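You operate a simulated robot arm through the tools that you are given. There is no shell and no other tool.

The job below is to be done with a simulated two-armed robot. You get a single attempt, and the scene is never put back.

JOB
Press waves into the thick grey disc on the dark base plate.
Fine: stand it on the ring, run the slider marked waves over it, push its cap down, run the slider back; leave the disc there; the other slider and discs stay.

Only the result counts: the job must be done as asked and must still hold three seconds after the hand-in. Knocking over, shifting, dropping, spilling or breaking anything else fails it. Lids that push on must go on centred and level and be pressed home; caps that screw on are set level and turned clockwise until they are tight.

ROBOT AND FRAMES
Two 7-joint arms with three-finger grippers on one trunk that stands fixed in place. Base frame: the origin is at the foot of the trunk, x ahead of it, y to its left, z up; the work surface is at about z = 885. Readings come in mm, degrees, newtons and seconds.
The left shoulder is at [30, 124, 1108], the right one opposite. With the tool pointing down near the work surface each hand reaches from about 100 to 780 mm from the base axis, measured 20 degrees to its own side. Payload 2.2 kg a hand.
Tool frame (each hand has its own): the origin (TCP) lies between the finger pads and is the grasp point; the fingertips stand 28 mm ahead of it; z points along the fingers, y is the line along which they close. The gripper opens to 102 mm. The gripper's body begins 71 mm behind the TCP.
Orientation is that of the tool frame in the base frame, as a unit quaternion [x, y, z, w]. With the fingers straight down and closing along the base's y, the tool's x points along the base's -x, its y along +y and its z along -z.

CONTROLS
- The arms move only by the tool send_rows. It takes "left_commands", "right_commands" or both (then of equal length, played together; a hand with none holds still); each is a list of rows, each a list of 7 numbers: the shift along the base's x, y, z in mm, then the turn, a rotation vector about the base's x, y, z in degrees, then the closure in counts, from 0 (fully open) to 255 (shut). In form: [[tx, ty, tz, wx, wy, wz, gripper], ...]. A call has 1 to 20 rows; each row shifts and turns the commanded pose from where the row before left it. Rows are played at 5 a second. More than 50 mm and 8.6 degrees between two rows, or a gripper value outside its range, and nothing of the call is played. Where a pose cannot be reached the arm comes as near as it can. A force on the tool above 40 N (or 10 N above the force at the start of the call, whichever is more), or a blocked arm, ends the call early, and 0.2 s more pass. Each finger halts on what it meets, pressing with about 34 N; the grip force reading is that of the motor and also rises with nothing between the fingers. The clock runs only during rows and for 0.2 s after the last one: add rows that do not move to give the fingers time. It gives the time, the measured TCP pose, the force on the tool (base axes), the opening and the grip force at its end, in the units of the frame above (readings bear some noise), with the torque about the TCP (base axes, N m) and any sound that the robot's microphone picked up.
- Cameras (640 x 400 px; columns grow to the right, rows downward): "scene" is now at [49.2, 0.3, 1826.8]; the picture's right is [0.00, -1.00, 0.00], its down [-0.74, -0.00, -0.68] and it looks along [0.68, 0.00, -0.74] (base axes); focal length 329 px, centre (320, 200). "left" rides on the left gripper at [72, 38, -86] in its tool frame; the picture's right is [-0.47, 0.89, 0.00], its down [-0.60, -0.32, -0.73] and it looks along [-0.65, -0.34, 0.68] (tool axes); focal length 256 px, centre (320, 200). "right" rides on the right gripper at [69, 44, -86] in its tool frame; the picture's right is [-0.53, 0.85, 0.00], its down [-0.58, -0.36, -0.73] and it looks along [-0.62, -0.39, 0.68] (tool axes); focal length 256 px, centre (320, 200). There is no depth. A picture from a camera that has moved, and an enlarged one, comes with that camera's place and axes in the base frame and with its lens.
- camera(camera): a new picture of that camera. It takes no simulated time.
- move_column(by): slides the trunk up (or, below 0, down) by that many mm; the arms and the scene camera ride with it, the base frame stays. It gives what a move gives, with no picture.
- turn_head(pan, tilt): turns the head with the scene camera to pan (to the left, within 143 degrees either way) and tilt (down, from -29 to 69), counted from straight ahead of the robot. It gives what a move gives.
- zoom(camera, box): a new picture of the part [left, top, right, bottom] of that camera's present view, enlarged. It takes no simulated time.
- job_done(): hands the job in; it is judged then, once.

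Places have to be worked out from the pictures, the camera data and where the tool is seen. Open the grippers and draw the arms clear of the work before you hand the job in, unless the task says otherwise.

The tools are called after "Call:" by a JSON object that holds its "method" and its "body". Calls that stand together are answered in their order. send_rows: Moves the arms, as the interface text tells. Its arguments: {"type":"object","properties":{"left_commands":{"type":"array"},"right_commands":{"type":"array"}},"required":[]} The other tools are called the same way: move_column (by) slides the trunk up or down; turn_head (pan, tilt) turns the head that bears the scene camera; camera (camera) takes a picture; zoom (camera, box) takes an enlarged picture of a part of a camera's view; job_done () hands the job in.

At the start:

```text
time: 0.0
left_position: [589.8, 338.0, 1212.8]
left_ee_rot: [-0.001, 1.0, 0.0, 0.0]
left_wrist_force: [0.3, -0.3, -0.6]
left_wrist_torque: [0.01, 0.0, 0.02]
left_finger_gap: 101.8
left_grasp_force: 0.1
right_position: [588.0, -245.0, 1197.7]
right_ee_rot: [0.0, 1.0, 0.0, -0.001]
right_wrist_force: [-0.4, -0.4, 0.2]
right_wrist_torque: [-0.01, -0.01, 0.01]
right_finger_gap: 102.1
right_grasp_force: 0.0
trunk travel left (down, up): [-350.0, 190.0]
head pan, tilt: [0.1, 47.4]
```

scene: 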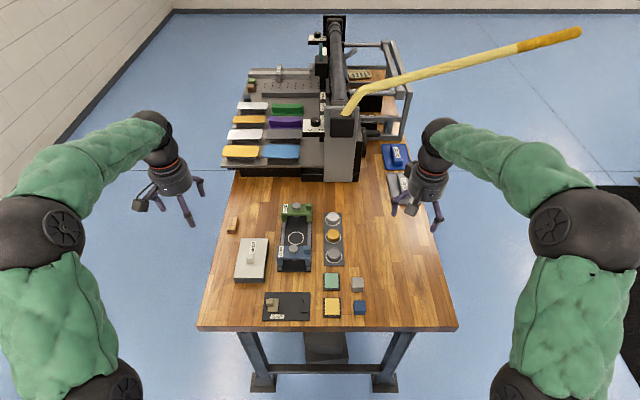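
right: 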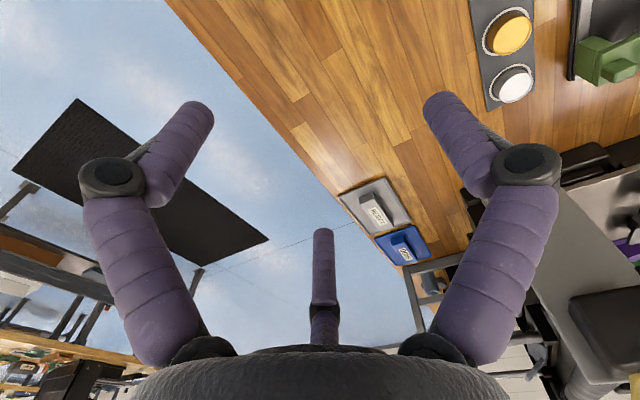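
left: 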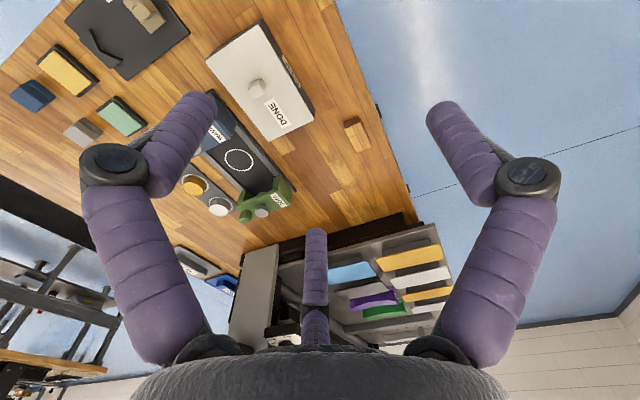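

The press (rail base with two sliders and a ring) is at the middle of the table, with a tray of three discs to its right. I'll zoom in to read labels and tell the discs apart.

Call:
{"method": "zoom", "body": {"camera": "scene", "box": [260, 190, 360, 280]}}

Call:
{"method": "zoom", "body": {"camera": "scene", "box": [220, 190, 380, 330]}}

Call:
{"method": "zoom", "body": {"camera": "left", "box": [130, 80, 310, 230]}}

```text
4.44 times, centred on (310, 235) of scene
camera zoom: at [49.2, 0.3, 1826.8], right [0.0, -1.0, 0.0], down [-0.74, 0.0, -0.68], along [0.68, 0.0, -0.74], focal length 1462 px, centre (364, 44)
```

zoom: 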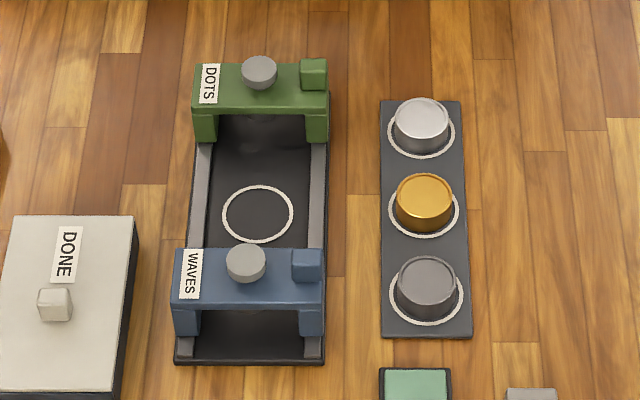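

```text
2.86 times, centred on (300, 260) of scene
camera zoom: at [49.2, 0.3, 1826.8], right [0.0, -1.0, 0.0], down [-0.74, 0.0, -0.68], along [0.68, 0.0, -0.74], focal length 940 px, centre (377, 29)
```

zoom: 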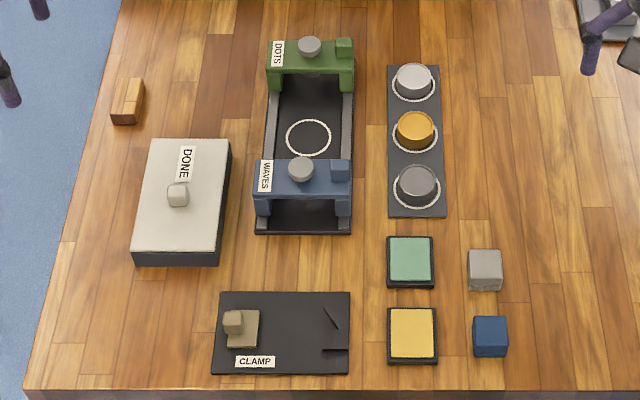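

```text
2.67 times, centred on (220, 155) of left
camera zoom: at [517.3, 374.4, 1296.7], right [0.47, 0.89, 0.0], down [0.6, -0.32, 0.73], along [0.65, -0.34, -0.68], focal length 683 px, centre (587, 320)
```

zoom: 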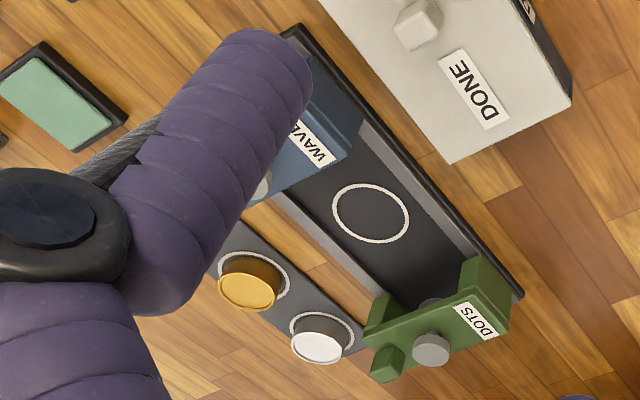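

Near grey disc is around (655,-46), ring around (726,83), and the waves slider is at the near end of the rail. I bring the left hand over for a close view of the press and tray, staying high.

Call:
{"method": "send_rows", "body": {"left_commands": [[-13, -40, -18, 0, 0, 0, 0], [-13, -40, -18, 0, 0, 0, 0], [-13, -40, -18, 0, 0, 0, 0], [-13, -40, -18, 0, 0, 0, 0], [-13, -40, -18, 0, 0, 0, 0], [-13, -40, -18, 0, 0, 0, 0], [0, 0, 0, 0, 0, 0, 0]]}}

Call:
{"method": "camera", "body": {"camera": "left"}}

Call:
{"method": "zoom", "body": {"camera": "right", "box": [460, 0, 640, 110]}}

```text
time: 1.6
left_position: [512.6, 97.4, 1103.9]
left_ee_rot: [0.0, 1.0, 0.0, 0.0]
left_wrist_force: [0.2, 1.4, -0.4]
left_wrist_torque: [-0.04, 0.0, -0.04]
left_finger_gap: 101.9
left_grasp_force: 0.0
right_position: [587.6, -243.3, 1198.1]
right_ee_rot: [0.0, 1.0, 0.0, 0.0]
right_wrist_force: [0.1, -0.1, 0.4]
right_wrist_torque: [-0.06, -0.02, 0.02]
right_finger_gap: 101.8
right_grasp_force: 0.1
trunk travel left (down, up): [-350.0, 190.0]
head pan, tilt: [0.1, 47.4]
```

```text
taken
camera left: at [438.8, 135.1, 1187.3], right [0.47, 0.89, 0.0], down [0.6, -0.32, 0.73], along [0.65, -0.34, -0.68], focal length 256 px, centre (320, 200)
```

left: 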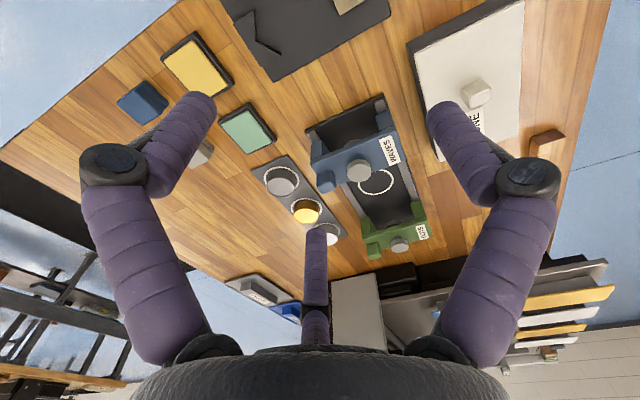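

```text
3.56 times, centred on (550, 55) of right
camera zoom: at [518.6, -199.5, 1284.3], right [0.54, 0.84, 0.0], down [0.58, -0.36, 0.73], along [0.62, -0.39, -0.68], focal length 910 px, centre (-498, 716)
```

zoom: 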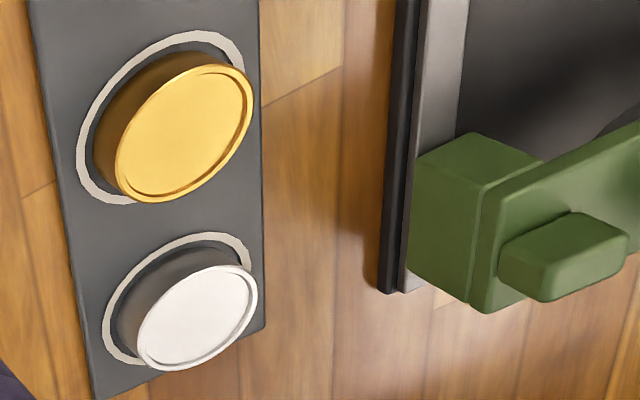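

The view is upside down but clear; I zoom on the press and tray to locate features precisely.

Call:
{"method": "zoom", "body": {"camera": "left", "box": [230, 80, 440, 270]}}

Call:
{"method": "zoom", "body": {"camera": "left", "box": [240, 145, 350, 250]}}

Call:
{"method": "zoom", "body": {"camera": "scene", "box": [315, 205, 355, 270]}}

Call:
{"method": "zoom", "body": {"camera": "scene", "box": [270, 200, 320, 275]}}

```text
2.11 times, centred on (335, 175) of left
camera zoom: at [438.8, 135.1, 1187.3], right [0.47, 0.89, 0.0], down [0.6, -0.32, 0.73], along [0.65, -0.34, -0.68], focal length 539 px, centre (288, 253)
```

zoom: 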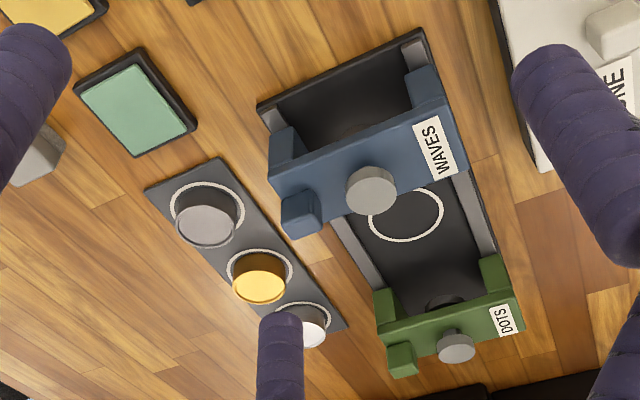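

```text
3.81 times, centred on (295, 198) of left
camera zoom: at [438.8, 135.1, 1187.3], right [0.47, 0.89, 0.0], down [0.6, -0.32, 0.73], along [0.65, -0.34, -0.68], focal length 975 px, centre (415, 210)
```

zoom: 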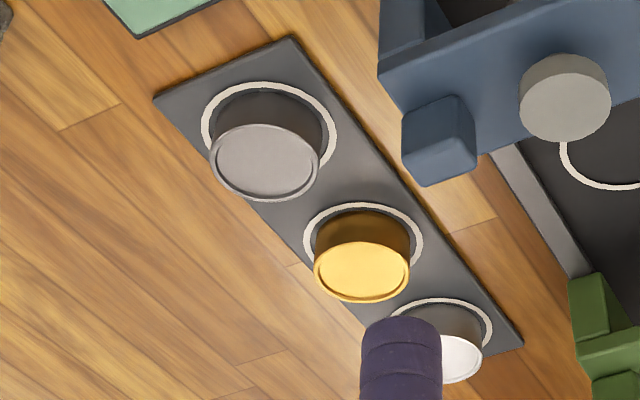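

```text
6.15 times, centred on (335, 238) of scene
camera zoom: at [49.2, 1.4, 1826.8], right [0.0, -1.0, 0.0], down [-0.74, 0.0, -0.68], along [0.68, 0.0, -0.74], focal length 2024 px, centre (228, -31)
```

zoom: 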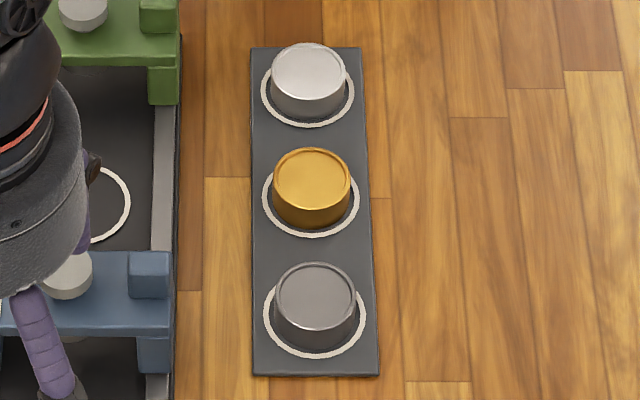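

```text
5.33 times, centred on (295, 238) of scene
camera zoom: at [49.2, 1.4, 1826.8], right [0.0, -1.0, 0.0], down [-0.74, 0.0, -0.68], along [0.68, 0.0, -0.74], focal length 1754 px, centre (453, 0)
```

zoom: 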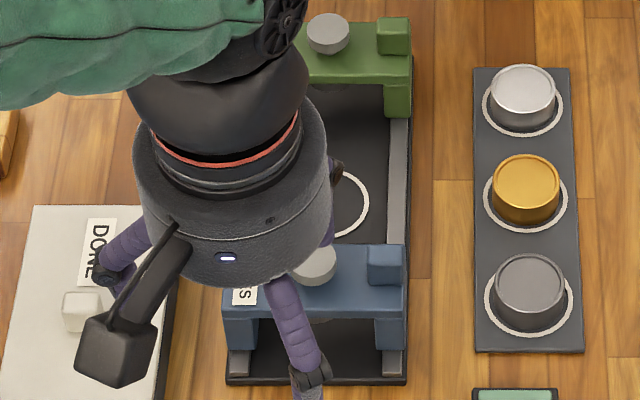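

The left camera and scene agree on the cap of the waves slider (≈645, 85, 948) and the ring (≈725, 85). The hand looks visually like it has three fingers, so I close it here in free air to see how the fingers really move.

Call:
{"method": "send_rows", "body": {"left_commands": [[0, 0, 0, 0, 0, 0, 130], [0, 0, 0, 0, 0, 0, 130], [0, 0, 0, 0, 0, 0, 130]]}}

Call:
{"method": "camera", "body": {"camera": "left"}}

Call:
{"method": "zoom", "body": {"camera": "scene", "box": [230, 180, 350, 280]}}

Call:
{"method": "send_rows", "body": {"left_commands": [[0, 0, 0, 0, 0, 0, 255], [0, 0, 0, 0, 0, 0, 255], [0, 0, 0, 0, 0, 0, 255]]}}

Call:
{"method": "camera", "body": {"camera": "left"}}

Call:
{"method": "zoom", "body": {"camera": "scene", "box": [230, 180, 350, 280]}}

```text
time: 2.4
left_position: [513.0, 97.6, 1103.2]
left_ee_rot: [0.0, 1.0, 0.0, 0.0]
left_wrist_force: [-0.6, -0.2, 0.1]
left_wrist_torque: [0.0, -0.02, 0.01]
left_finger_gap: 49.8
left_grasp_force: 0.0
right_position: [588.1, -244.4, 1197.5]
right_ee_rot: [0.001, 1.0, 0.0, 0.0]
right_wrist_force: [0.7, -0.5, 0.5]
right_wrist_torque: [0.0, -0.03, 0.01]
right_finger_gap: 101.9
right_grasp_force: 0.1
trunk travel left (down, up): [-350.0, 190.0]
head pan, tilt: [0.1, 47.4]
```

```text
taken
camera left: at [438.9, 134.5, 1187.6], right [0.47, 0.89, 0.0], down [0.6, -0.32, 0.73], along [0.65, -0.34, -0.68], focal length 256 px, centre (320, 200)
```

left: 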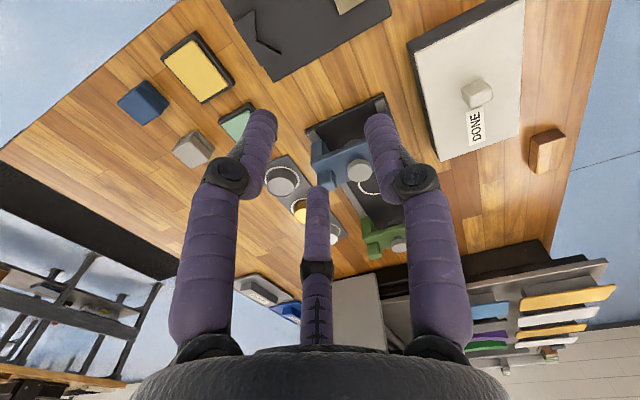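

```text
4.00 times, centred on (290, 230) of scene
camera zoom: at [49.2, 0.1, 1826.8], right [0.0, -1.0, 0.0], down [-0.74, 0.0, -0.68], along [0.68, 0.0, -0.74], focal length 1315 px, centre (440, 80)
```

zoom: 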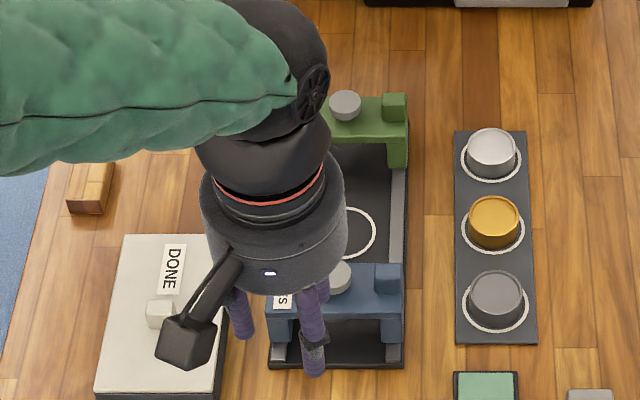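

```text
time: 3.2
left_position: [511.3, 97.9, 1104.7]
left_ee_rot: [-0.001, 1.0, -0.001, 0.001]
left_wrist_force: [0.2, -0.2, 0.5]
left_wrist_torque: [0.04, 0.01, -0.02]
left_finger_gap: 2.3
left_grasp_force: 31.6
right_position: [587.8, -243.8, 1197.9]
right_ee_rot: [0.001, 1.0, 0.0, 0.0]
right_wrist_force: [-0.3, 0.0, 0.5]
right_wrist_torque: [0.06, -0.01, 0.01]
right_finger_gap: 102.1
right_grasp_force: 0.0
trunk travel left (down, up): [-350.0, 190.0]
head pan, tilt: [0.1, 47.4]
```

```text
taken
camera left: at [438.9, 134.5, 1187.6], right [0.47, 0.89, 0.0], down [0.6, -0.32, 0.73], along [0.65, -0.34, -0.68], focal length 256 px, centre (320, 200)
```

left: 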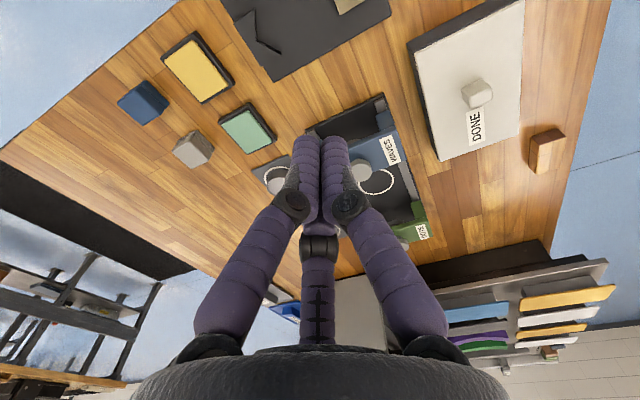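

```text
4.00 times, centred on (290, 230) of scene
camera zoom: at [49.2, 0.1, 1826.8], right [0.0, -1.0, 0.0], down [-0.74, 0.0, -0.68], along [0.68, 0.0, -0.74], focal length 1315 px, centre (440, 80)
```

zoom: 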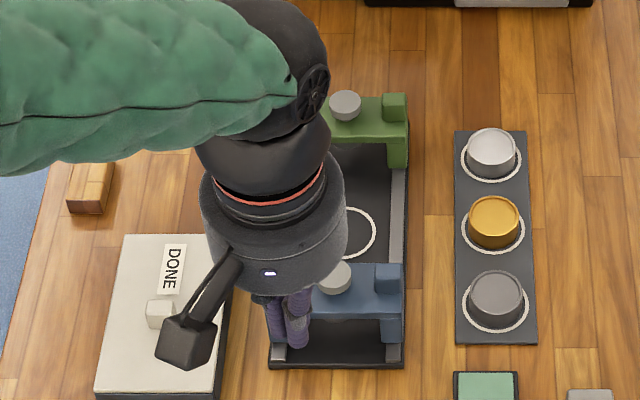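

The hand is a centring gripper (all fingers close to the TCP), so a round disc suits it. I move above the near grey disc with the fingers at about 70 mm gap and look from there.

Call:
{"method": "send_rows", "body": {"left_commands": [[27.8, -28.6, 0, 0, 0, 0, 80], [27.8, -28.6, 0, 0, 0, 0, 80], [27.8, -28.6, 0, 0, 0, 0, 80], [27.8, -28.6, 0, 0, 0, 0, 80], [27.8, -28.6, 0, 0, 0, 0, 80], [0, 0, -40, 0, 0, 0, 80], [0, 0, -40, 0, 0, 0, 80], [0, 0, -40, 0, 0, 0, 80], [0, 0, 0, 0, 0, 0, 80]]}}

Call:
{"method": "camera", "body": {"camera": "left"}}

Call:
{"method": "zoom", "body": {"camera": "scene", "box": [280, 190, 380, 280]}}

Call:
{"method": "camera", "body": {"camera": "right"}}

```text
time: 5.2
left_position: [650.3, -46.9, 983.4]
left_ee_rot: [-0.001, 1.0, 0.0, 0.0]
left_wrist_force: [-0.2, 0.9, -0.4]
left_wrist_torque: [-0.04, 0.01, 0.03]
left_finger_gap: 69.9
left_grasp_force: 0.0
right_position: [586.9, -244.3, 1198.8]
right_ee_rot: [0.001, 1.0, 0.0, 0.0]
right_wrist_force: [-0.1, -0.2, -0.1]
right_wrist_torque: [-0.01, 0.0, 0.05]
right_finger_gap: 101.8
right_grasp_force: 0.1
trunk travel left (down, up): [-350.0, 190.0]
head pan, tilt: [0.1, 47.4]
```

```text
taken
camera left: at [578.1, -9.2, 1068.1], right [0.47, 0.89, 0.0], down [0.6, -0.32, 0.73], along [0.65, -0.34, -0.68], focal length 256 px, centre (320, 200)
```

left: 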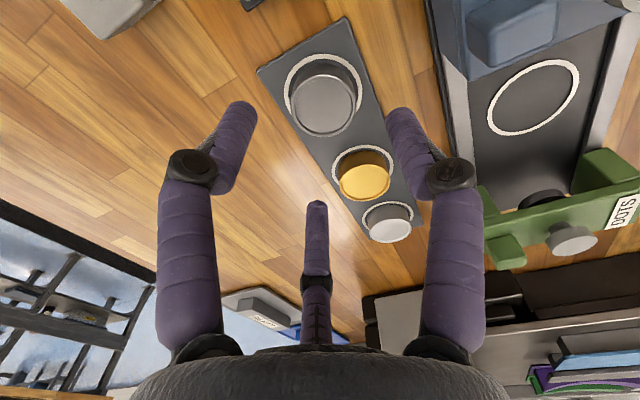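

```text
4.44 times, centred on (330, 235) of scene
camera zoom: at [48.6, 0.1, 1826.9], right [0.0, -1.0, 0.0], down [-0.74, 0.0, -0.68], along [0.68, 0.0, -0.74], focal length 1462 px, centre (276, 44)
```

zoom: 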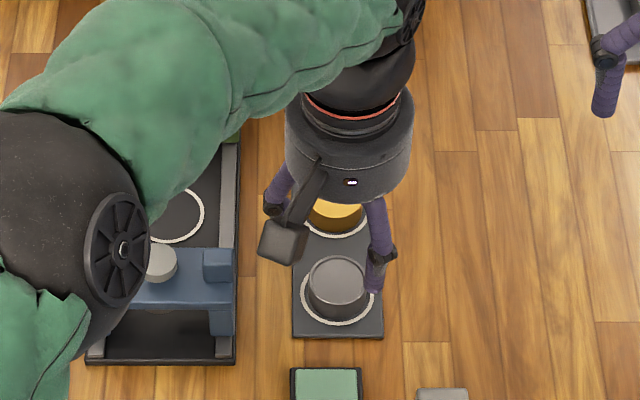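

```text
taken
camera right: at [518.2, -200.5, 1284.4], right [0.54, 0.84, 0.0], down [0.58, -0.37, 0.73], along [0.62, -0.39, -0.68], focal length 256 px, centre (320, 200)
```

right: 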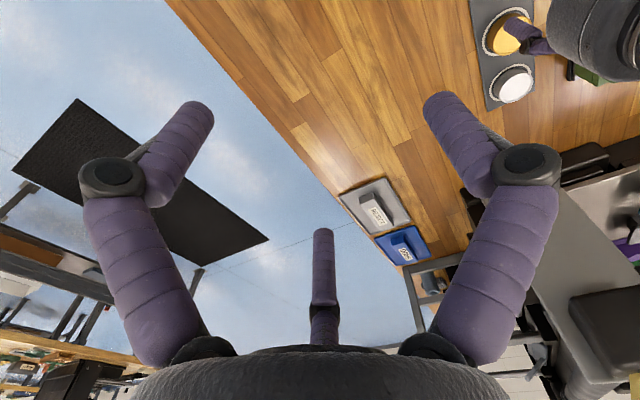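

Disc is nearly under the hand; I zoom for a precise reading of its top face and base ring.

Call:
{"method": "zoom", "body": {"camera": "left", "box": [250, 10, 410, 110]}}

Call:
{"method": "zoom", "body": {"camera": "left", "box": [270, 40, 380, 145]}}

```text
4.00 times, centred on (330, 60) of left
camera zoom: at [578.1, -9.2, 1068.1], right [0.47, 0.89, 0.0], down [0.6, -0.32, 0.73], along [0.65, -0.34, -0.68], focal length 1024 px, centre (280, 760)
```

zoom: 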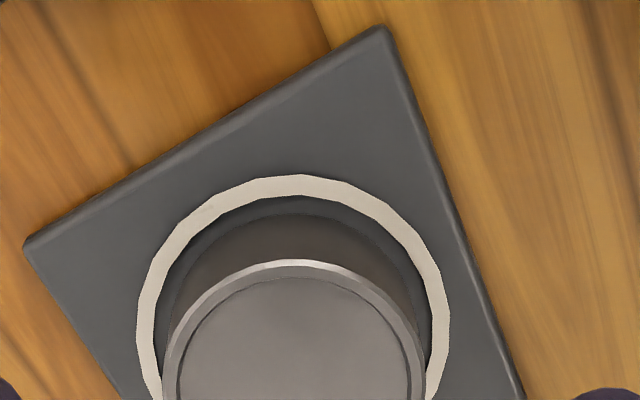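

```text
3.81 times, centred on (325, 92) of left
camera zoom: at [578.1, -9.2, 1068.1], right [0.47, 0.89, 0.0], down [0.6, -0.32, 0.73], along [0.65, -0.34, -0.68], focal length 975 px, centre (301, 610)
```

zoom: 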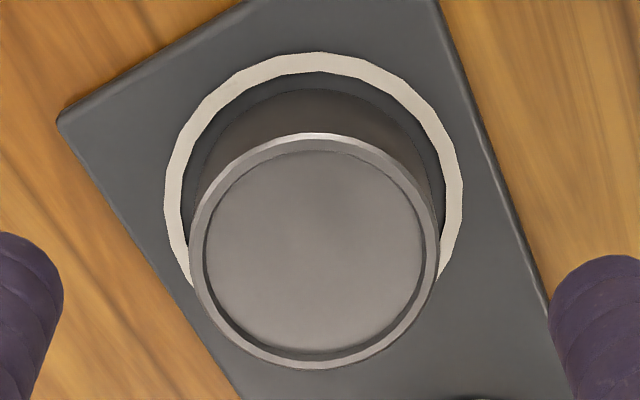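

The disc sits at about (650, -44), top ≈912, Ø42. I shift +3 in y, narrow to a ~58 mm gap so the fingers clear the gold disc, and descend so the tips straddle it.

Call:
{"method": "send_rows", "body": {"left_commands": [[0, 3, 0, 0, 0, 0, 110], [0, 0, -20, 0, 0, 0, 110], [0, 0, -20, 0, 0, 0, 110], [0, 0, 0, 0, 0, 0, 110]]}}

Call:
{"method": "camera", "body": {"camera": "left"}}

Call:
{"method": "zoom", "body": {"camera": "scene", "box": [300, 200, 370, 270]}}

```text
time: 6.2
left_position: [652.5, -42.7, 943.7]
left_ee_rot: [0.0, 1.0, 0.0, 0.0]
left_wrist_force: [1.0, -0.1, 0.0]
left_wrist_torque: [0.01, 0.01, 0.01]
left_finger_gap: 57.8
left_grasp_force: 0.0
right_position: [587.8, -244.8, 1199.7]
right_ee_rot: [0.001, 1.0, 0.0, -0.001]
right_wrist_force: [0.2, 0.5, -0.3]
right_wrist_torque: [0.0, -0.02, 0.0]
right_finger_gap: 101.9
right_grasp_force: 0.2
trunk travel left (down, up): [-350.0, 190.0]
head pan, tilt: [0.1, 47.4]
```

```text
taken
camera left: at [578.2, -5.6, 1028.2], right [0.47, 0.89, 0.0], down [0.6, -0.32, 0.73], along [0.65, -0.34, -0.68], focal length 256 px, centre (320, 200)
```

left: 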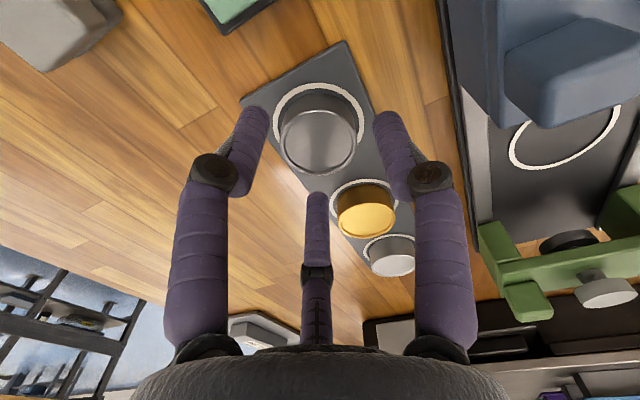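

```text
5.71 times, centred on (335, 235) of scene
camera zoom: at [49.0, 0.0, 1826.8], right [0.0, -1.0, 0.0], down [-0.74, 0.0, -0.68], along [0.68, 0.0, -0.74], focal length 1879 px, centre (234, 0)
```

zoom: 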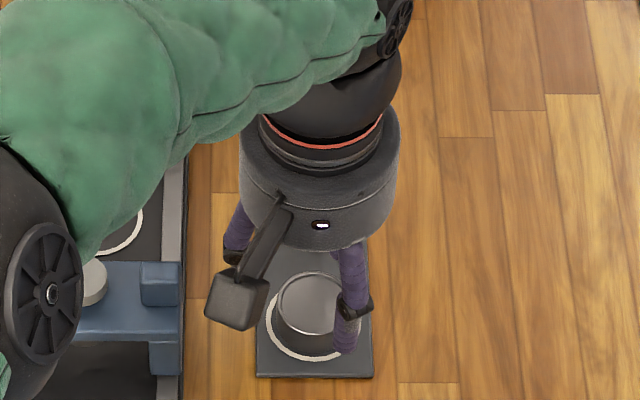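

Fingertips are just above the disc rim now. I zoom to check centring before the last descent.

Call:
{"method": "zoom", "body": {"camera": "left", "box": [240, 70, 400, 210]}}

```text
2.86 times, centred on (320, 140) of left
camera zoom: at [578.2, -5.6, 1028.2], right [0.47, 0.89, 0.0], down [0.6, -0.32, 0.73], along [0.65, -0.34, -0.68], focal length 731 px, centre (320, 371)
```

zoom: 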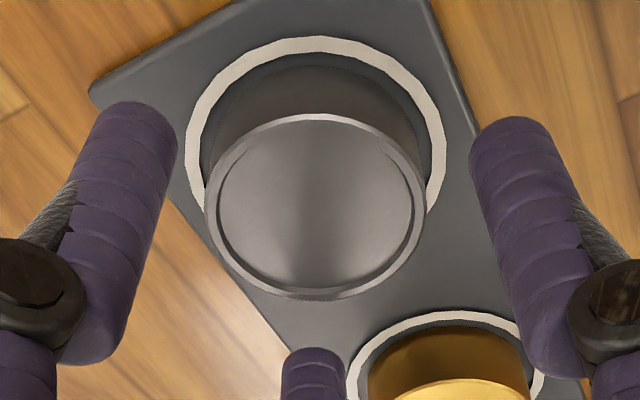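

Disc centre ≈ (648.6, -43.2), within 2 mm of the TCP. I nudge -1.5 in x, go down 20 mm and close on it.

Call:
{"method": "send_rows", "body": {"left_commands": [[-1.5, 0.5, -10, 0, 0, 0, 110], [0, 0, -10, 0, 0, 0, 110], [0, 0, 0, 0, 0, 0, 110]]}}

Call:
{"method": "camera", "body": {"camera": "left"}}

```text
time: 7.0
left_position: [649.8, -42.1, 922.9]
left_ee_rot: [0.0, 1.0, 0.0, 0.0]
left_wrist_force: [-0.7, -0.6, 0.3]
left_wrist_torque: [0.0, 0.0, -0.04]
left_finger_gap: 58.0
left_grasp_force: 0.0
right_position: [588.3, -245.5, 1198.6]
right_ee_rot: [0.002, 1.0, 0.0, -0.001]
right_wrist_force: [-0.3, -0.2, 0.1]
right_wrist_torque: [-0.01, 0.0, 0.02]
right_finger_gap: 102.0
right_grasp_force: 0.0
trunk travel left (down, up): [-350.0, 190.0]
head pan, tilt: [0.1, 47.4]
```

```text
taken
camera left: at [576.4, -5.3, 1008.2], right [0.47, 0.89, 0.0], down [0.6, -0.32, 0.73], along [0.65, -0.34, -0.68], focal length 256 px, centre (320, 200)
```

left: 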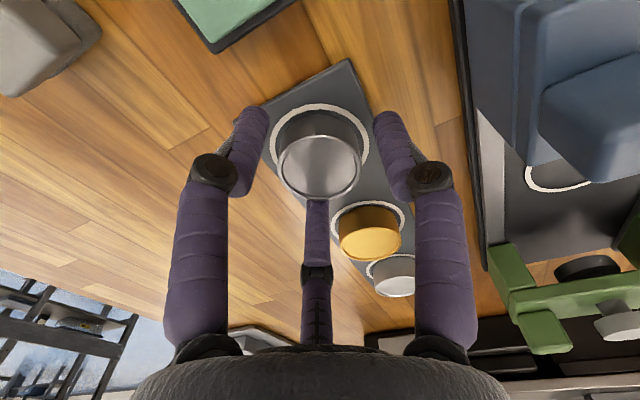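

The fingers straddle the disc, no contact forces. Now I close and wait.

Call:
{"method": "send_rows", "body": {"left_commands": [[0, 0, 0, 0, 0, 0, 180], [0, 0, 0, 0, 0, 0, 180], [0, 0, 0, 0, 0, 0, 180]]}}

Call:
{"method": "camera", "body": {"camera": "left"}}

```text
time: 7.8
left_position: [649.6, -42.6, 923.7]
left_ee_rot: [0.0, 1.0, 0.001, 0.001]
left_wrist_force: [0.5, 0.1, 0.9]
left_wrist_torque: [0.0, 0.0, 0.0]
left_finger_gap: 42.5
left_grasp_force: 34.2
right_position: [587.4, -243.2, 1197.6]
right_ee_rot: [0.001, 1.0, 0.0, 0.0]
right_wrist_force: [0.3, -0.1, 0.1]
right_wrist_torque: [0.0, -0.01, -0.01]
right_finger_gap: 102.1
right_grasp_force: 0.0
trunk travel left (down, up): [-350.0, 190.0]
head pan, tilt: [0.1, 47.4]
```

```text
taken
camera left: at [576.6, -5.3, 1008.4], right [0.47, 0.89, 0.0], down [0.6, -0.32, 0.73], along [0.65, -0.34, -0.68], focal length 256 px, centre (320, 200)
```

left: 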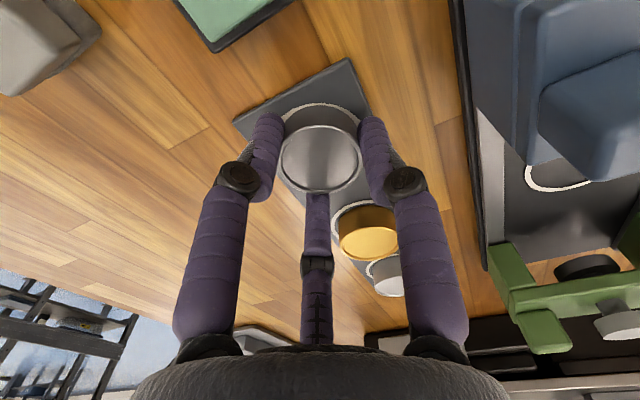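

Gripped at 42.5 mm, 34 N. I lift straight up and carry it high over to the ring position (725, 85).

Call:
{"method": "send_rows", "body": {"left_commands": [[0, 0, 15, 0, 0, 0, 180], [0, 0, 30, 0, 0, 0, 180], [0, 0, 40, 0, 0, 0, 180], [0, 0, 30, 0, 0, 0, 180], [19, 32, 0, 0, 0, 0, 180], [19, 32, 0, 0, 0, 0, 180], [19, 32, 0, 0, 0, 0, 180], [18, 31, 0, 0, 0, 0, 180], [0, 0, 0, 0, 0, 0, 180], [0, 0, 0, 0, 0, 0, 180]]}}

Call:
{"method": "camera", "body": {"camera": "left"}}

Call:
{"method": "zoom", "body": {"camera": "scene", "box": [250, 190, 360, 280]}}

```text
time: 10.0
left_position: [723.7, 84.7, 1037.7]
left_ee_rot: [0.0, 1.0, 0.0, 0.0]
left_wrist_force: [-0.1, 0.3, -1.1]
left_wrist_torque: [-0.02, 0.03, -0.05]
left_finger_gap: 42.7
left_grasp_force: 33.7
right_position: [588.6, -244.6, 1198.2]
right_ee_rot: [0.001, 1.0, 0.0, 0.0]
right_wrist_force: [-0.2, -0.3, -0.3]
right_wrist_torque: [0.0, 0.03, -0.03]
right_finger_gap: 102.0
right_grasp_force: 0.0
trunk travel left (down, up): [-350.0, 190.0]
head pan, tilt: [0.1, 47.4]
```

```text
taken
camera left: at [651.6, 122.8, 1122.2], right [0.47, 0.89, 0.0], down [0.6, -0.32, 0.73], along [0.65, -0.34, -0.68], focal length 256 px, centre (320, 200)
```

left: 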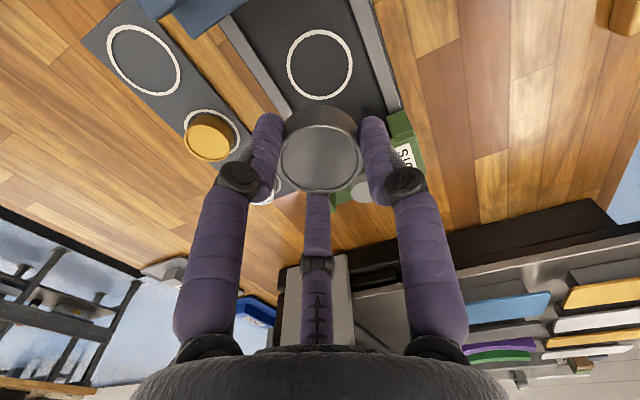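

```text
4.44 times, centred on (305, 235) of scene
camera zoom: at [49.8, 0.7, 1826.8], right [0.0, -1.0, 0.0], down [-0.74, 0.0, -0.68], along [0.68, 0.0, -0.74], focal length 1462 px, centre (387, 44)
```

zoom: 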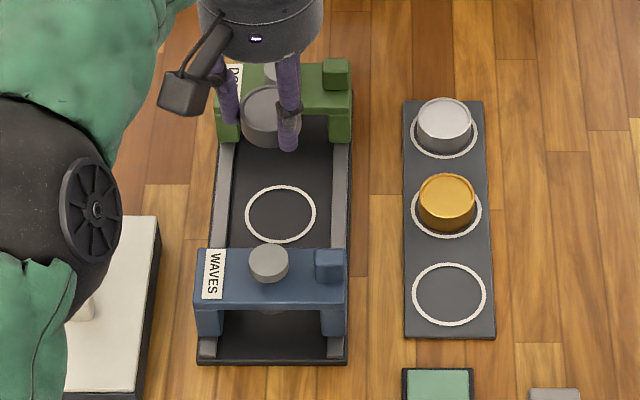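

The disc is held level and the ring is visible. I zoom on the ring for its exact place.

Call:
{"method": "zoom", "body": {"camera": "left", "box": [240, 0, 400, 110]}}

Call:
{"method": "zoom", "body": {"camera": "scene", "box": [275, 215, 320, 275]}}

Call:
{"method": "zoom", "body": {"camera": "left", "box": [260, 90, 380, 200]}}

```text
3.64 times, centred on (320, 55) of left
camera zoom: at [651.6, 122.8, 1122.2], right [0.47, 0.89, 0.0], down [0.6, -0.32, 0.73], along [0.65, -0.34, -0.68], focal length 931 px, centre (320, 727)
```

zoom: 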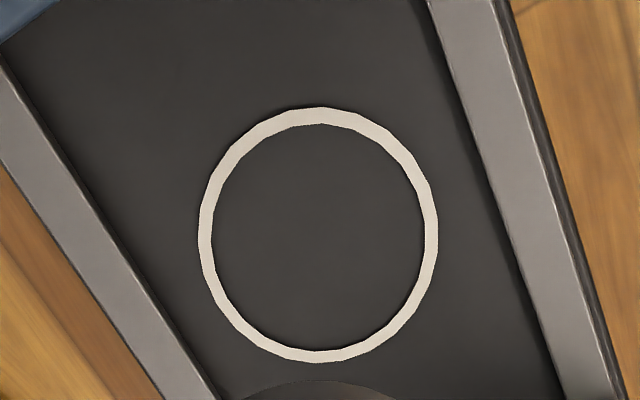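

```text
6.67 times, centred on (298, 245) of scene
camera zoom: at [49.8, 0.7, 1826.8], right [0.0, -1.0, 0.0], down [-0.74, 0.0, -0.68], along [0.68, 0.0, -0.74], focal length 2192 px, centre (470, -100)
```

zoom: 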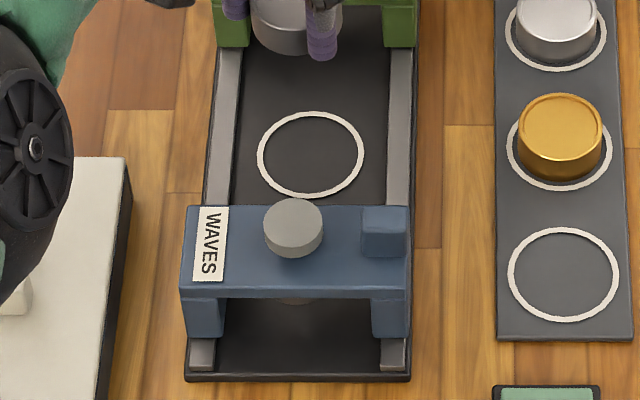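

```text
3.64 times, centred on (320, 145) of left
camera zoom: at [651.6, 122.8, 1122.2], right [0.47, 0.89, 0.0], down [0.6, -0.32, 0.73], along [0.65, -0.34, -0.68], focal length 931 px, centre (320, 400)
```

zoom: 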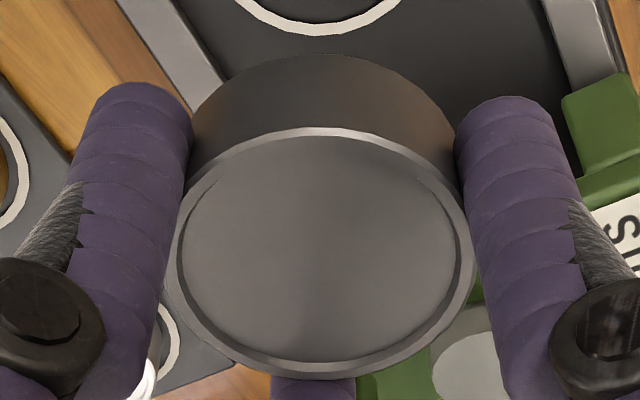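

Ring centre ≈ (723, 86); the disc is ~18 mm thick with its underside ~34 mm below the TCP. I descend part way and re-check alignment.

Call:
{"method": "send_rows", "body": {"left_commands": [[0, 0.5, -30, 0, 0, 0, 180], [0, 0, -30, 0, 0, 0, 180], [0, 0, -20, 0, 0, 0, 180], [0, 0, 0, 0, 0, 0, 180], [0, 0, 0, 0, 0, 0, 180]]}}

Call:
{"method": "zoom", "body": {"camera": "left", "box": [240, 60, 400, 200]}}

Call:
{"method": "zoom", "body": {"camera": "scene", "box": [275, 205, 320, 275]}}

```text
time: 11.2
left_position: [724.2, 86.4, 958.1]
left_ee_rot: [0.0, 1.0, 0.0, 0.001]
left_wrist_force: [0.3, -0.1, -1.0]
left_wrist_torque: [-0.02, -0.02, 0.02]
left_finger_gap: 42.2
left_grasp_force: 34.1
right_position: [586.8, -243.8, 1197.8]
right_ee_rot: [0.001, 1.0, 0.0, 0.0]
right_wrist_force: [-0.3, -0.4, -0.6]
right_wrist_torque: [0.02, -0.01, 0.01]
right_finger_gap: 101.9
right_grasp_force: 0.1
trunk travel left (down, up): [-350.0, 190.0]
head pan, tilt: [0.1, 47.4]
```

```text
2.86 times, centred on (320, 130) of left
camera zoom: at [651.8, 122.8, 1042.9], right [0.47, 0.89, 0.0], down [0.6, -0.32, 0.73], along [0.65, -0.34, -0.68], focal length 731 px, centre (320, 400)
```

zoom: 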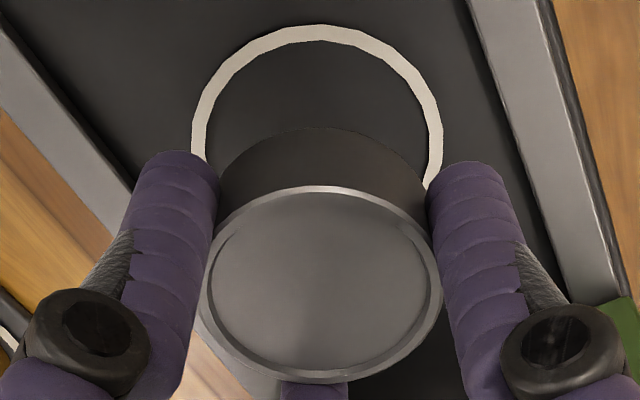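

```text
5.71 times, centred on (298, 240) of scene
camera zoom: at [49.5, 0.2, 1826.8], right [0.0, -1.0, 0.0], down [-0.74, 0.0, -0.68], along [0.68, 0.0, -0.74], focal length 1879 px, centre (449, -29)
```

zoom: 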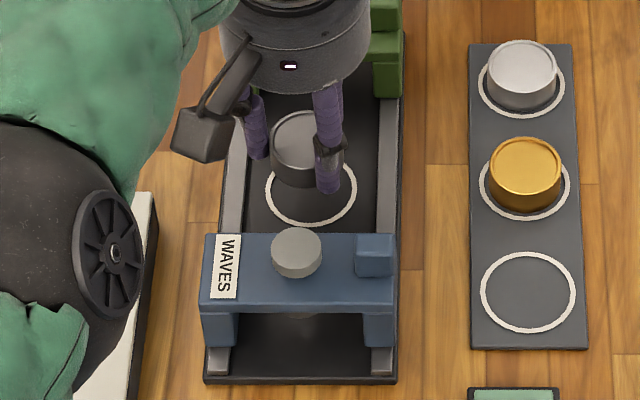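

Alignment is within ~1 mm. I descend toward the plate, then proceed in small steps watching the force.

Call:
{"method": "send_rows", "body": {"left_commands": [[0.3, -0.8, -12, 0, 0, 0, 180], [0, 0, -10, 0, 0, 0, 180], [0, 0, -4, 0, 0, 0, 180], [0, 0, 0, 0, 0, 0, 180]]}}

Call:
{"method": "zoom", "body": {"camera": "left", "box": [240, 60, 400, 200]}}

Call:
{"method": "zoom", "body": {"camera": "scene", "box": [275, 205, 320, 275]}}

```text
time: 12.2
left_position: [725.2, 84.5, 932.1]
left_ee_rot: [0.0, 1.0, -0.001, -0.001]
left_wrist_force: [0.3, 0.1, -1.1]
left_wrist_torque: [-0.01, -0.01, -0.01]
left_finger_gap: 42.4
left_grasp_force: 33.7
right_position: [588.2, -244.7, 1197.8]
right_ee_rot: [0.0, 1.0, 0.0, 0.0]
right_wrist_force: [-0.4, -0.2, 0.9]
right_wrist_torque: [-0.02, 0.0, 0.02]
right_finger_gap: 102.0
right_grasp_force: 0.1
trunk travel left (down, up): [-350.0, 190.0]
head pan, tilt: [0.1, 47.4]
```

```text
2.86 times, centred on (320, 130) of left
camera zoom: at [651.7, 121.8, 1017.0], right [0.47, 0.89, 0.0], down [0.6, -0.32, 0.73], along [0.65, -0.34, -0.68], focal length 731 px, centre (320, 400)
```

zoom: 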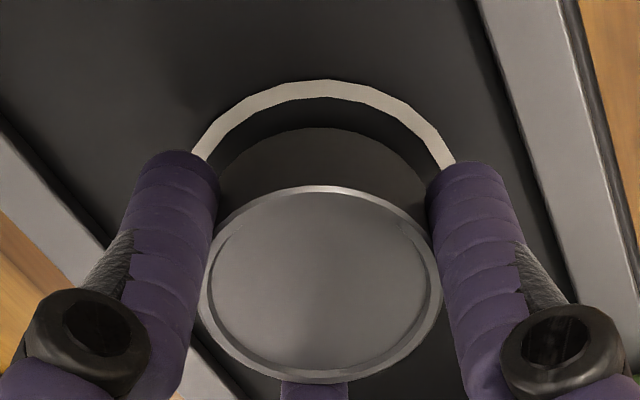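

```text
5.71 times, centred on (298, 240) of scene
camera zoom: at [49.3, 0.2, 1826.8], right [0.0, -1.0, 0.0], down [-0.74, 0.0, -0.68], along [0.68, 0.0, -0.74], focal length 1879 px, centre (449, -29)
```

zoom: 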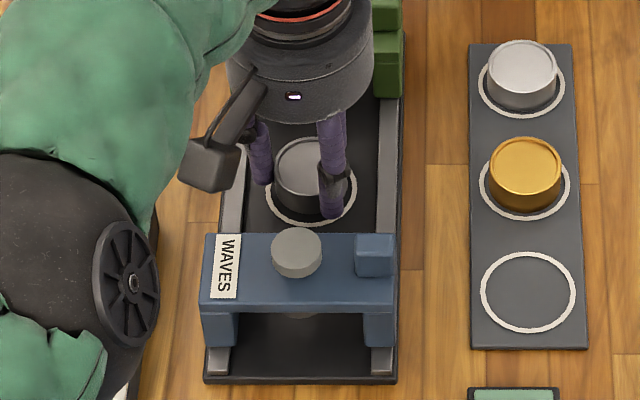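

Concentric within a millimetre and still in free air. I lower in small steps.

Call:
{"method": "send_rows", "body": {"left_commands": [[0, 0.3, -2, 0, 0, 0, 180], [0, 0, -1, 0, 0, 0, 180], [0, 0, 0, 0, 0, 0, 180]]}}

Call:
{"method": "send_rows", "body": {"left_commands": [[0, 0, -1.5, 0, 0, 0, 180], [0, 0, 0, 0, 0, 0, 180]]}}

Call:
{"method": "zoom", "body": {"camera": "left", "box": [240, 60, 400, 200]}}

```text
time: 13.0
left_position: [725.0, 84.9, 929.4]
left_ee_rot: [0.0, 1.0, 0.001, -0.001]
left_wrist_force: [-0.2, 0.8, -0.5]
left_wrist_torque: [0.03, -0.01, 0.01]
left_finger_gap: 42.5
left_grasp_force: 33.9
right_position: [588.2, -244.4, 1197.6]
right_ee_rot: [0.001, 1.0, 0.0, 0.0]
right_wrist_force: [0.0, 0.6, -0.1]
right_wrist_torque: [0.0, 0.02, -0.01]
right_finger_gap: 102.0
right_grasp_force: 0.1
trunk travel left (down, up): [-350.0, 190.0]
head pan, tilt: [0.1, 47.4]
```

```text
time: 13.6
left_position: [725.2, 83.8, 928.4]
left_ee_rot: [0.0, 1.0, 0.0, 0.0]
left_wrist_force: [-0.2, -0.3, -2.0]
left_wrist_torque: [0.02, 0.01, 0.01]
left_finger_gap: 42.4
left_grasp_force: 34.4
right_position: [587.3, -243.8, 1198.8]
right_ee_rot: [0.001, 1.0, 0.001, 0.0]
right_wrist_force: [0.0, 0.6, -0.5]
right_wrist_torque: [0.05, -0.04, 0.01]
right_finger_gap: 102.0
right_grasp_force: 0.1
trunk travel left (down, up): [-350.0, 190.0]
head pan, tilt: [0.1, 47.4]
```

```text
2.86 times, centred on (320, 130) of left
camera zoom: at [651.8, 122.0, 1012.9], right [0.47, 0.89, 0.0], down [0.6, -0.32, 0.73], along [0.65, -0.34, -0.68], focal length 731 px, centre (320, 400)
```

zoom: 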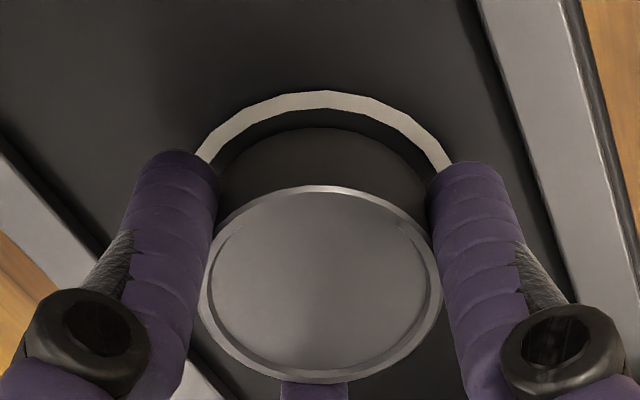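

Nearly touching; a few more 1 mm steps.

Call:
{"method": "send_rows", "body": {"left_commands": [[0, 0, -1, 0, 0, 0, 180], [0, 0, 0, 0, 0, 0, 180]]}}

Call:
{"method": "send_rows", "body": {"left_commands": [[0, 0, -1, 0, 0, 0, 180], [0, 0, 0, 0, 0, 0, 180]]}}

```text
time: 14.2
left_position: [724.9, 84.5, 927.8]
left_ee_rot: [0.0, 1.0, 0.0, 0.0]
left_wrist_force: [-0.4, 0.0, -0.8]
left_wrist_torque: [-0.01, -0.02, 0.0]
left_finger_gap: 42.1
left_grasp_force: 34.0
right_position: [587.2, -244.1, 1197.0]
right_ee_rot: [0.001, 1.0, 0.0, 0.001]
right_wrist_force: [0.2, 0.1, 0.5]
right_wrist_torque: [0.01, -0.02, 0.03]
right_finger_gap: 101.9
right_grasp_force: 0.0
trunk travel left (down, up): [-350.0, 190.0]
head pan, tilt: [0.1, 47.4]
```

```text
time: 14.8
left_position: [724.9, 84.7, 927.1]
left_ee_rot: [0.0, 1.0, 0.0, 0.0]
left_wrist_force: [0.0, -0.4, 2.9]
left_wrist_torque: [0.0, 0.06, 0.0]
left_finger_gap: 42.2
left_grasp_force: 33.9
right_position: [587.6, -244.3, 1198.7]
right_ee_rot: [0.0, 1.0, 0.0, 0.0]
right_wrist_force: [0.2, -0.1, -0.9]
right_wrist_torque: [-0.04, 0.01, -0.03]
right_finger_gap: 101.9
right_grasp_force: 0.2
trunk travel left (down, up): [-350.0, 190.0]
head pan, tilt: [0.1, 47.4]
```

Upward force rose by ~4 N: the disc is resting on the plate. I open just slightly (48 mm) to clear the rails, then check.

Call:
{"method": "send_rows", "body": {"left_commands": [[0, 0, 0, 0, 0, 0, 150], [0, 0, 0, 0, 0, 0, 132], [0, 0, 0, 0, 0, 0, 132]]}}

Call:
{"method": "zoom", "body": {"camera": "left", "box": [240, 60, 400, 200]}}

```text
time: 15.6
left_position: [723.9, 84.8, 926.6]
left_ee_rot: [0.0, 1.0, 0.0, 0.001]
left_wrist_force: [-0.5, 0.8, 0.0]
left_wrist_torque: [-0.02, -0.02, 0.0]
left_finger_gap: 49.4
left_grasp_force: 0.2
right_position: [587.5, -245.2, 1198.0]
right_ee_rot: [0.0, 1.0, 0.0, 0.0]
right_wrist_force: [-0.6, -0.5, 0.6]
right_wrist_torque: [0.01, 0.0, 0.0]
right_finger_gap: 101.7
right_grasp_force: 0.0
trunk travel left (down, up): [-350.0, 190.0]
head pan, tilt: [0.1, 47.4]
```

```text
2.86 times, centred on (320, 130) of left
camera zoom: at [651.7, 121.8, 1010.7], right [0.47, 0.89, 0.0], down [0.6, -0.32, 0.73], along [0.65, -0.34, -0.68], focal length 731 px, centre (320, 400)
```

zoom: 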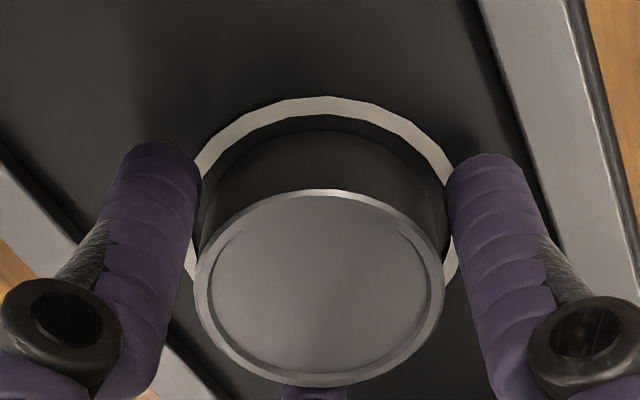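

The disc stands free inside the ring. I lift straight up and look at the placement.

Call:
{"method": "send_rows", "body": {"left_commands": [[0, 0, 10, 0, 0, 0, 132], [0, 0, 20, 0, 0, 0, 132], [0, 0, 40, 0, 0, 0, 132], [0, 0, 40, 0, 0, 0, 132], [-20, 0, 0, 0, 0, 0, 132], [0, 0, 0, 0, 0, 0, 132]]}}

Call:
{"method": "camera", "body": {"camera": "left"}}

Call:
{"method": "zoom", "body": {"camera": "scene", "box": [275, 205, 320, 275]}}

```text
time: 17.0
left_position: [705.3, 84.4, 1036.6]
left_ee_rot: [0.002, 1.0, 0.0, -0.002]
left_wrist_force: [0.2, 0.2, 0.3]
left_wrist_torque: [-0.02, -0.02, -0.05]
left_finger_gap: 49.0
left_grasp_force: 0.0
right_position: [587.6, -244.4, 1199.3]
right_ee_rot: [0.001, 1.0, 0.001, 0.0]
right_wrist_force: [0.2, -0.1, -0.5]
right_wrist_torque: [-0.01, -0.01, 0.03]
right_finger_gap: 101.9
right_grasp_force: 0.0
trunk travel left (down, up): [-350.0, 190.0]
head pan, tilt: [0.1, 47.4]
```

```text
taken
camera left: at [632.3, 120.7, 1120.5], right [0.47, 0.88, 0.0], down [0.6, -0.32, 0.73], along [0.65, -0.34, -0.68], focal length 256 px, centre (320, 200)
```

left: 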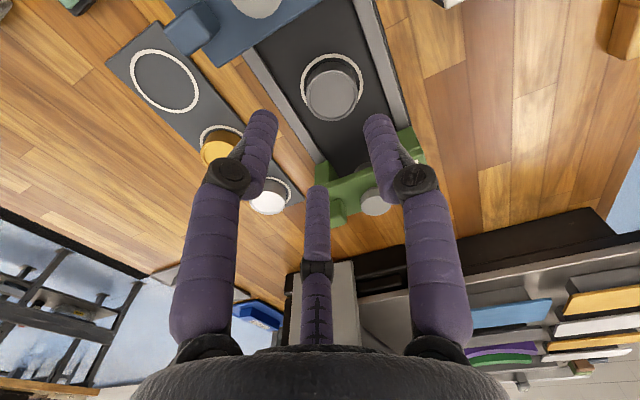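

```text
5.71 times, centred on (298, 240) of scene
camera zoom: at [50.1, -0.2, 1826.7], right [0.0, -1.0, 0.0], down [-0.74, 0.0, -0.68], along [0.68, 0.0, -0.74], focal length 1879 px, centre (449, -29)
```

zoom: 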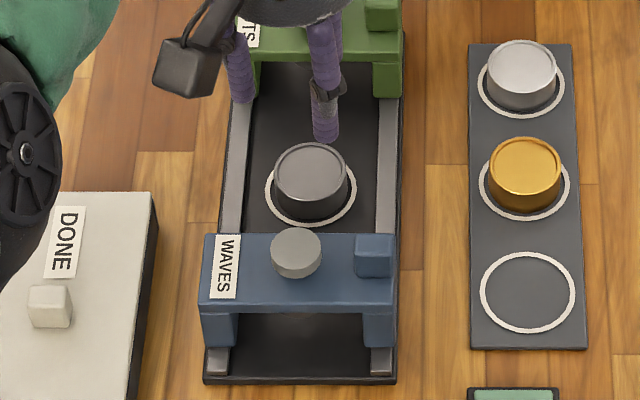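

Call:
{"method": "zoom", "body": {"camera": "left", "box": [280, 30, 390, 140]}}

```text
3.64 times, centred on (335, 85) of left
camera zoom: at [632.3, 120.7, 1120.5], right [0.47, 0.88, 0.0], down [0.6, -0.32, 0.73], along [0.65, -0.34, -0.68], focal length 931 px, centre (266, 618)
```

zoom: 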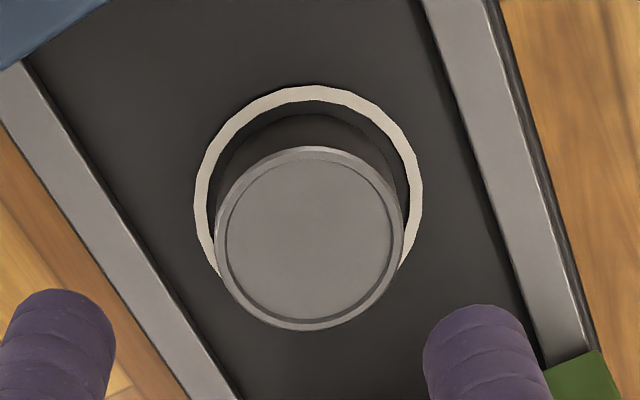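

The disc is centred in the ring at ≈(724, 85). Now I back the hand off to study the waves slider and its block closely, fingers wide open for the view.

Call:
{"method": "send_rows", "body": {"left_commands": [[-40, 3, 0, 0, 0, 0, 60], [-40, 3, 0, 0, 0, 0, 0], [-40, 3, -10, 0, 0, 0, 0], [-15, 3, -10, 0, 0, 0, 0], [0, 0, 0, 0, 0, 0, 0]]}}

Call:
{"method": "zoom", "body": {"camera": "left", "box": [220, 60, 460, 240]}}

Call:
{"method": "zoom", "body": {"camera": "scene", "box": [275, 220, 320, 275]}}

```text
time: 18.2
left_position: [569.5, 96.9, 1015.7]
left_ee_rot: [0.0, 1.0, -0.001, 0.0]
left_wrist_force: [-0.1, 0.4, -0.7]
left_wrist_torque: [0.0, -0.05, -0.02]
left_finger_gap: 102.1
left_grasp_force: 0.0
right_position: [588.0, -243.9, 1197.7]
right_ee_rot: [0.001, 1.0, 0.0, 0.0]
right_wrist_force: [0.6, 0.3, 0.8]
right_wrist_torque: [0.01, 0.02, -0.01]
right_finger_gap: 101.7
right_grasp_force: 0.0
trunk travel left (down, up): [-350.0, 190.0]
head pan, tilt: [0.1, 47.4]
```

```text
2.22 times, centred on (340, 150) of left
camera zoom: at [496.8, 133.6, 1101.3], right [0.47, 0.89, 0.0], down [0.6, -0.32, 0.73], along [0.65, -0.34, -0.68], focal length 569 px, centre (276, 311)
```

zoom: 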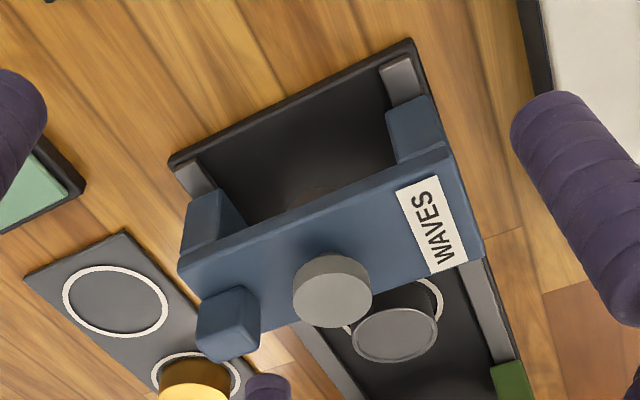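

```text
7.27 times, centred on (298, 248) of scene
camera zoom: at [49.0, 0.1, 1826.8], right [0.0, -1.0, 0.0], down [-0.74, 0.0, -0.68], along [0.68, 0.0, -0.74], focal length 2392 px, centre (484, -146)
```

zoom: 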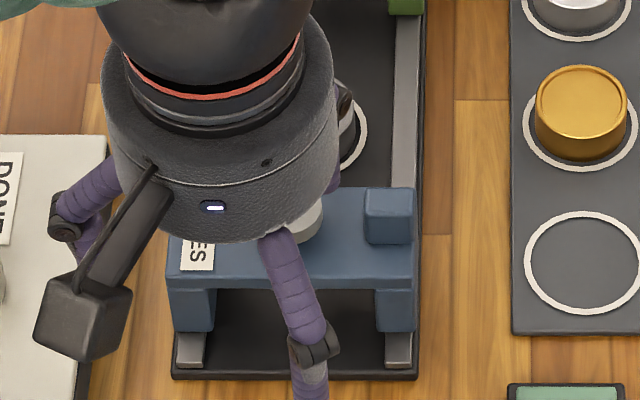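

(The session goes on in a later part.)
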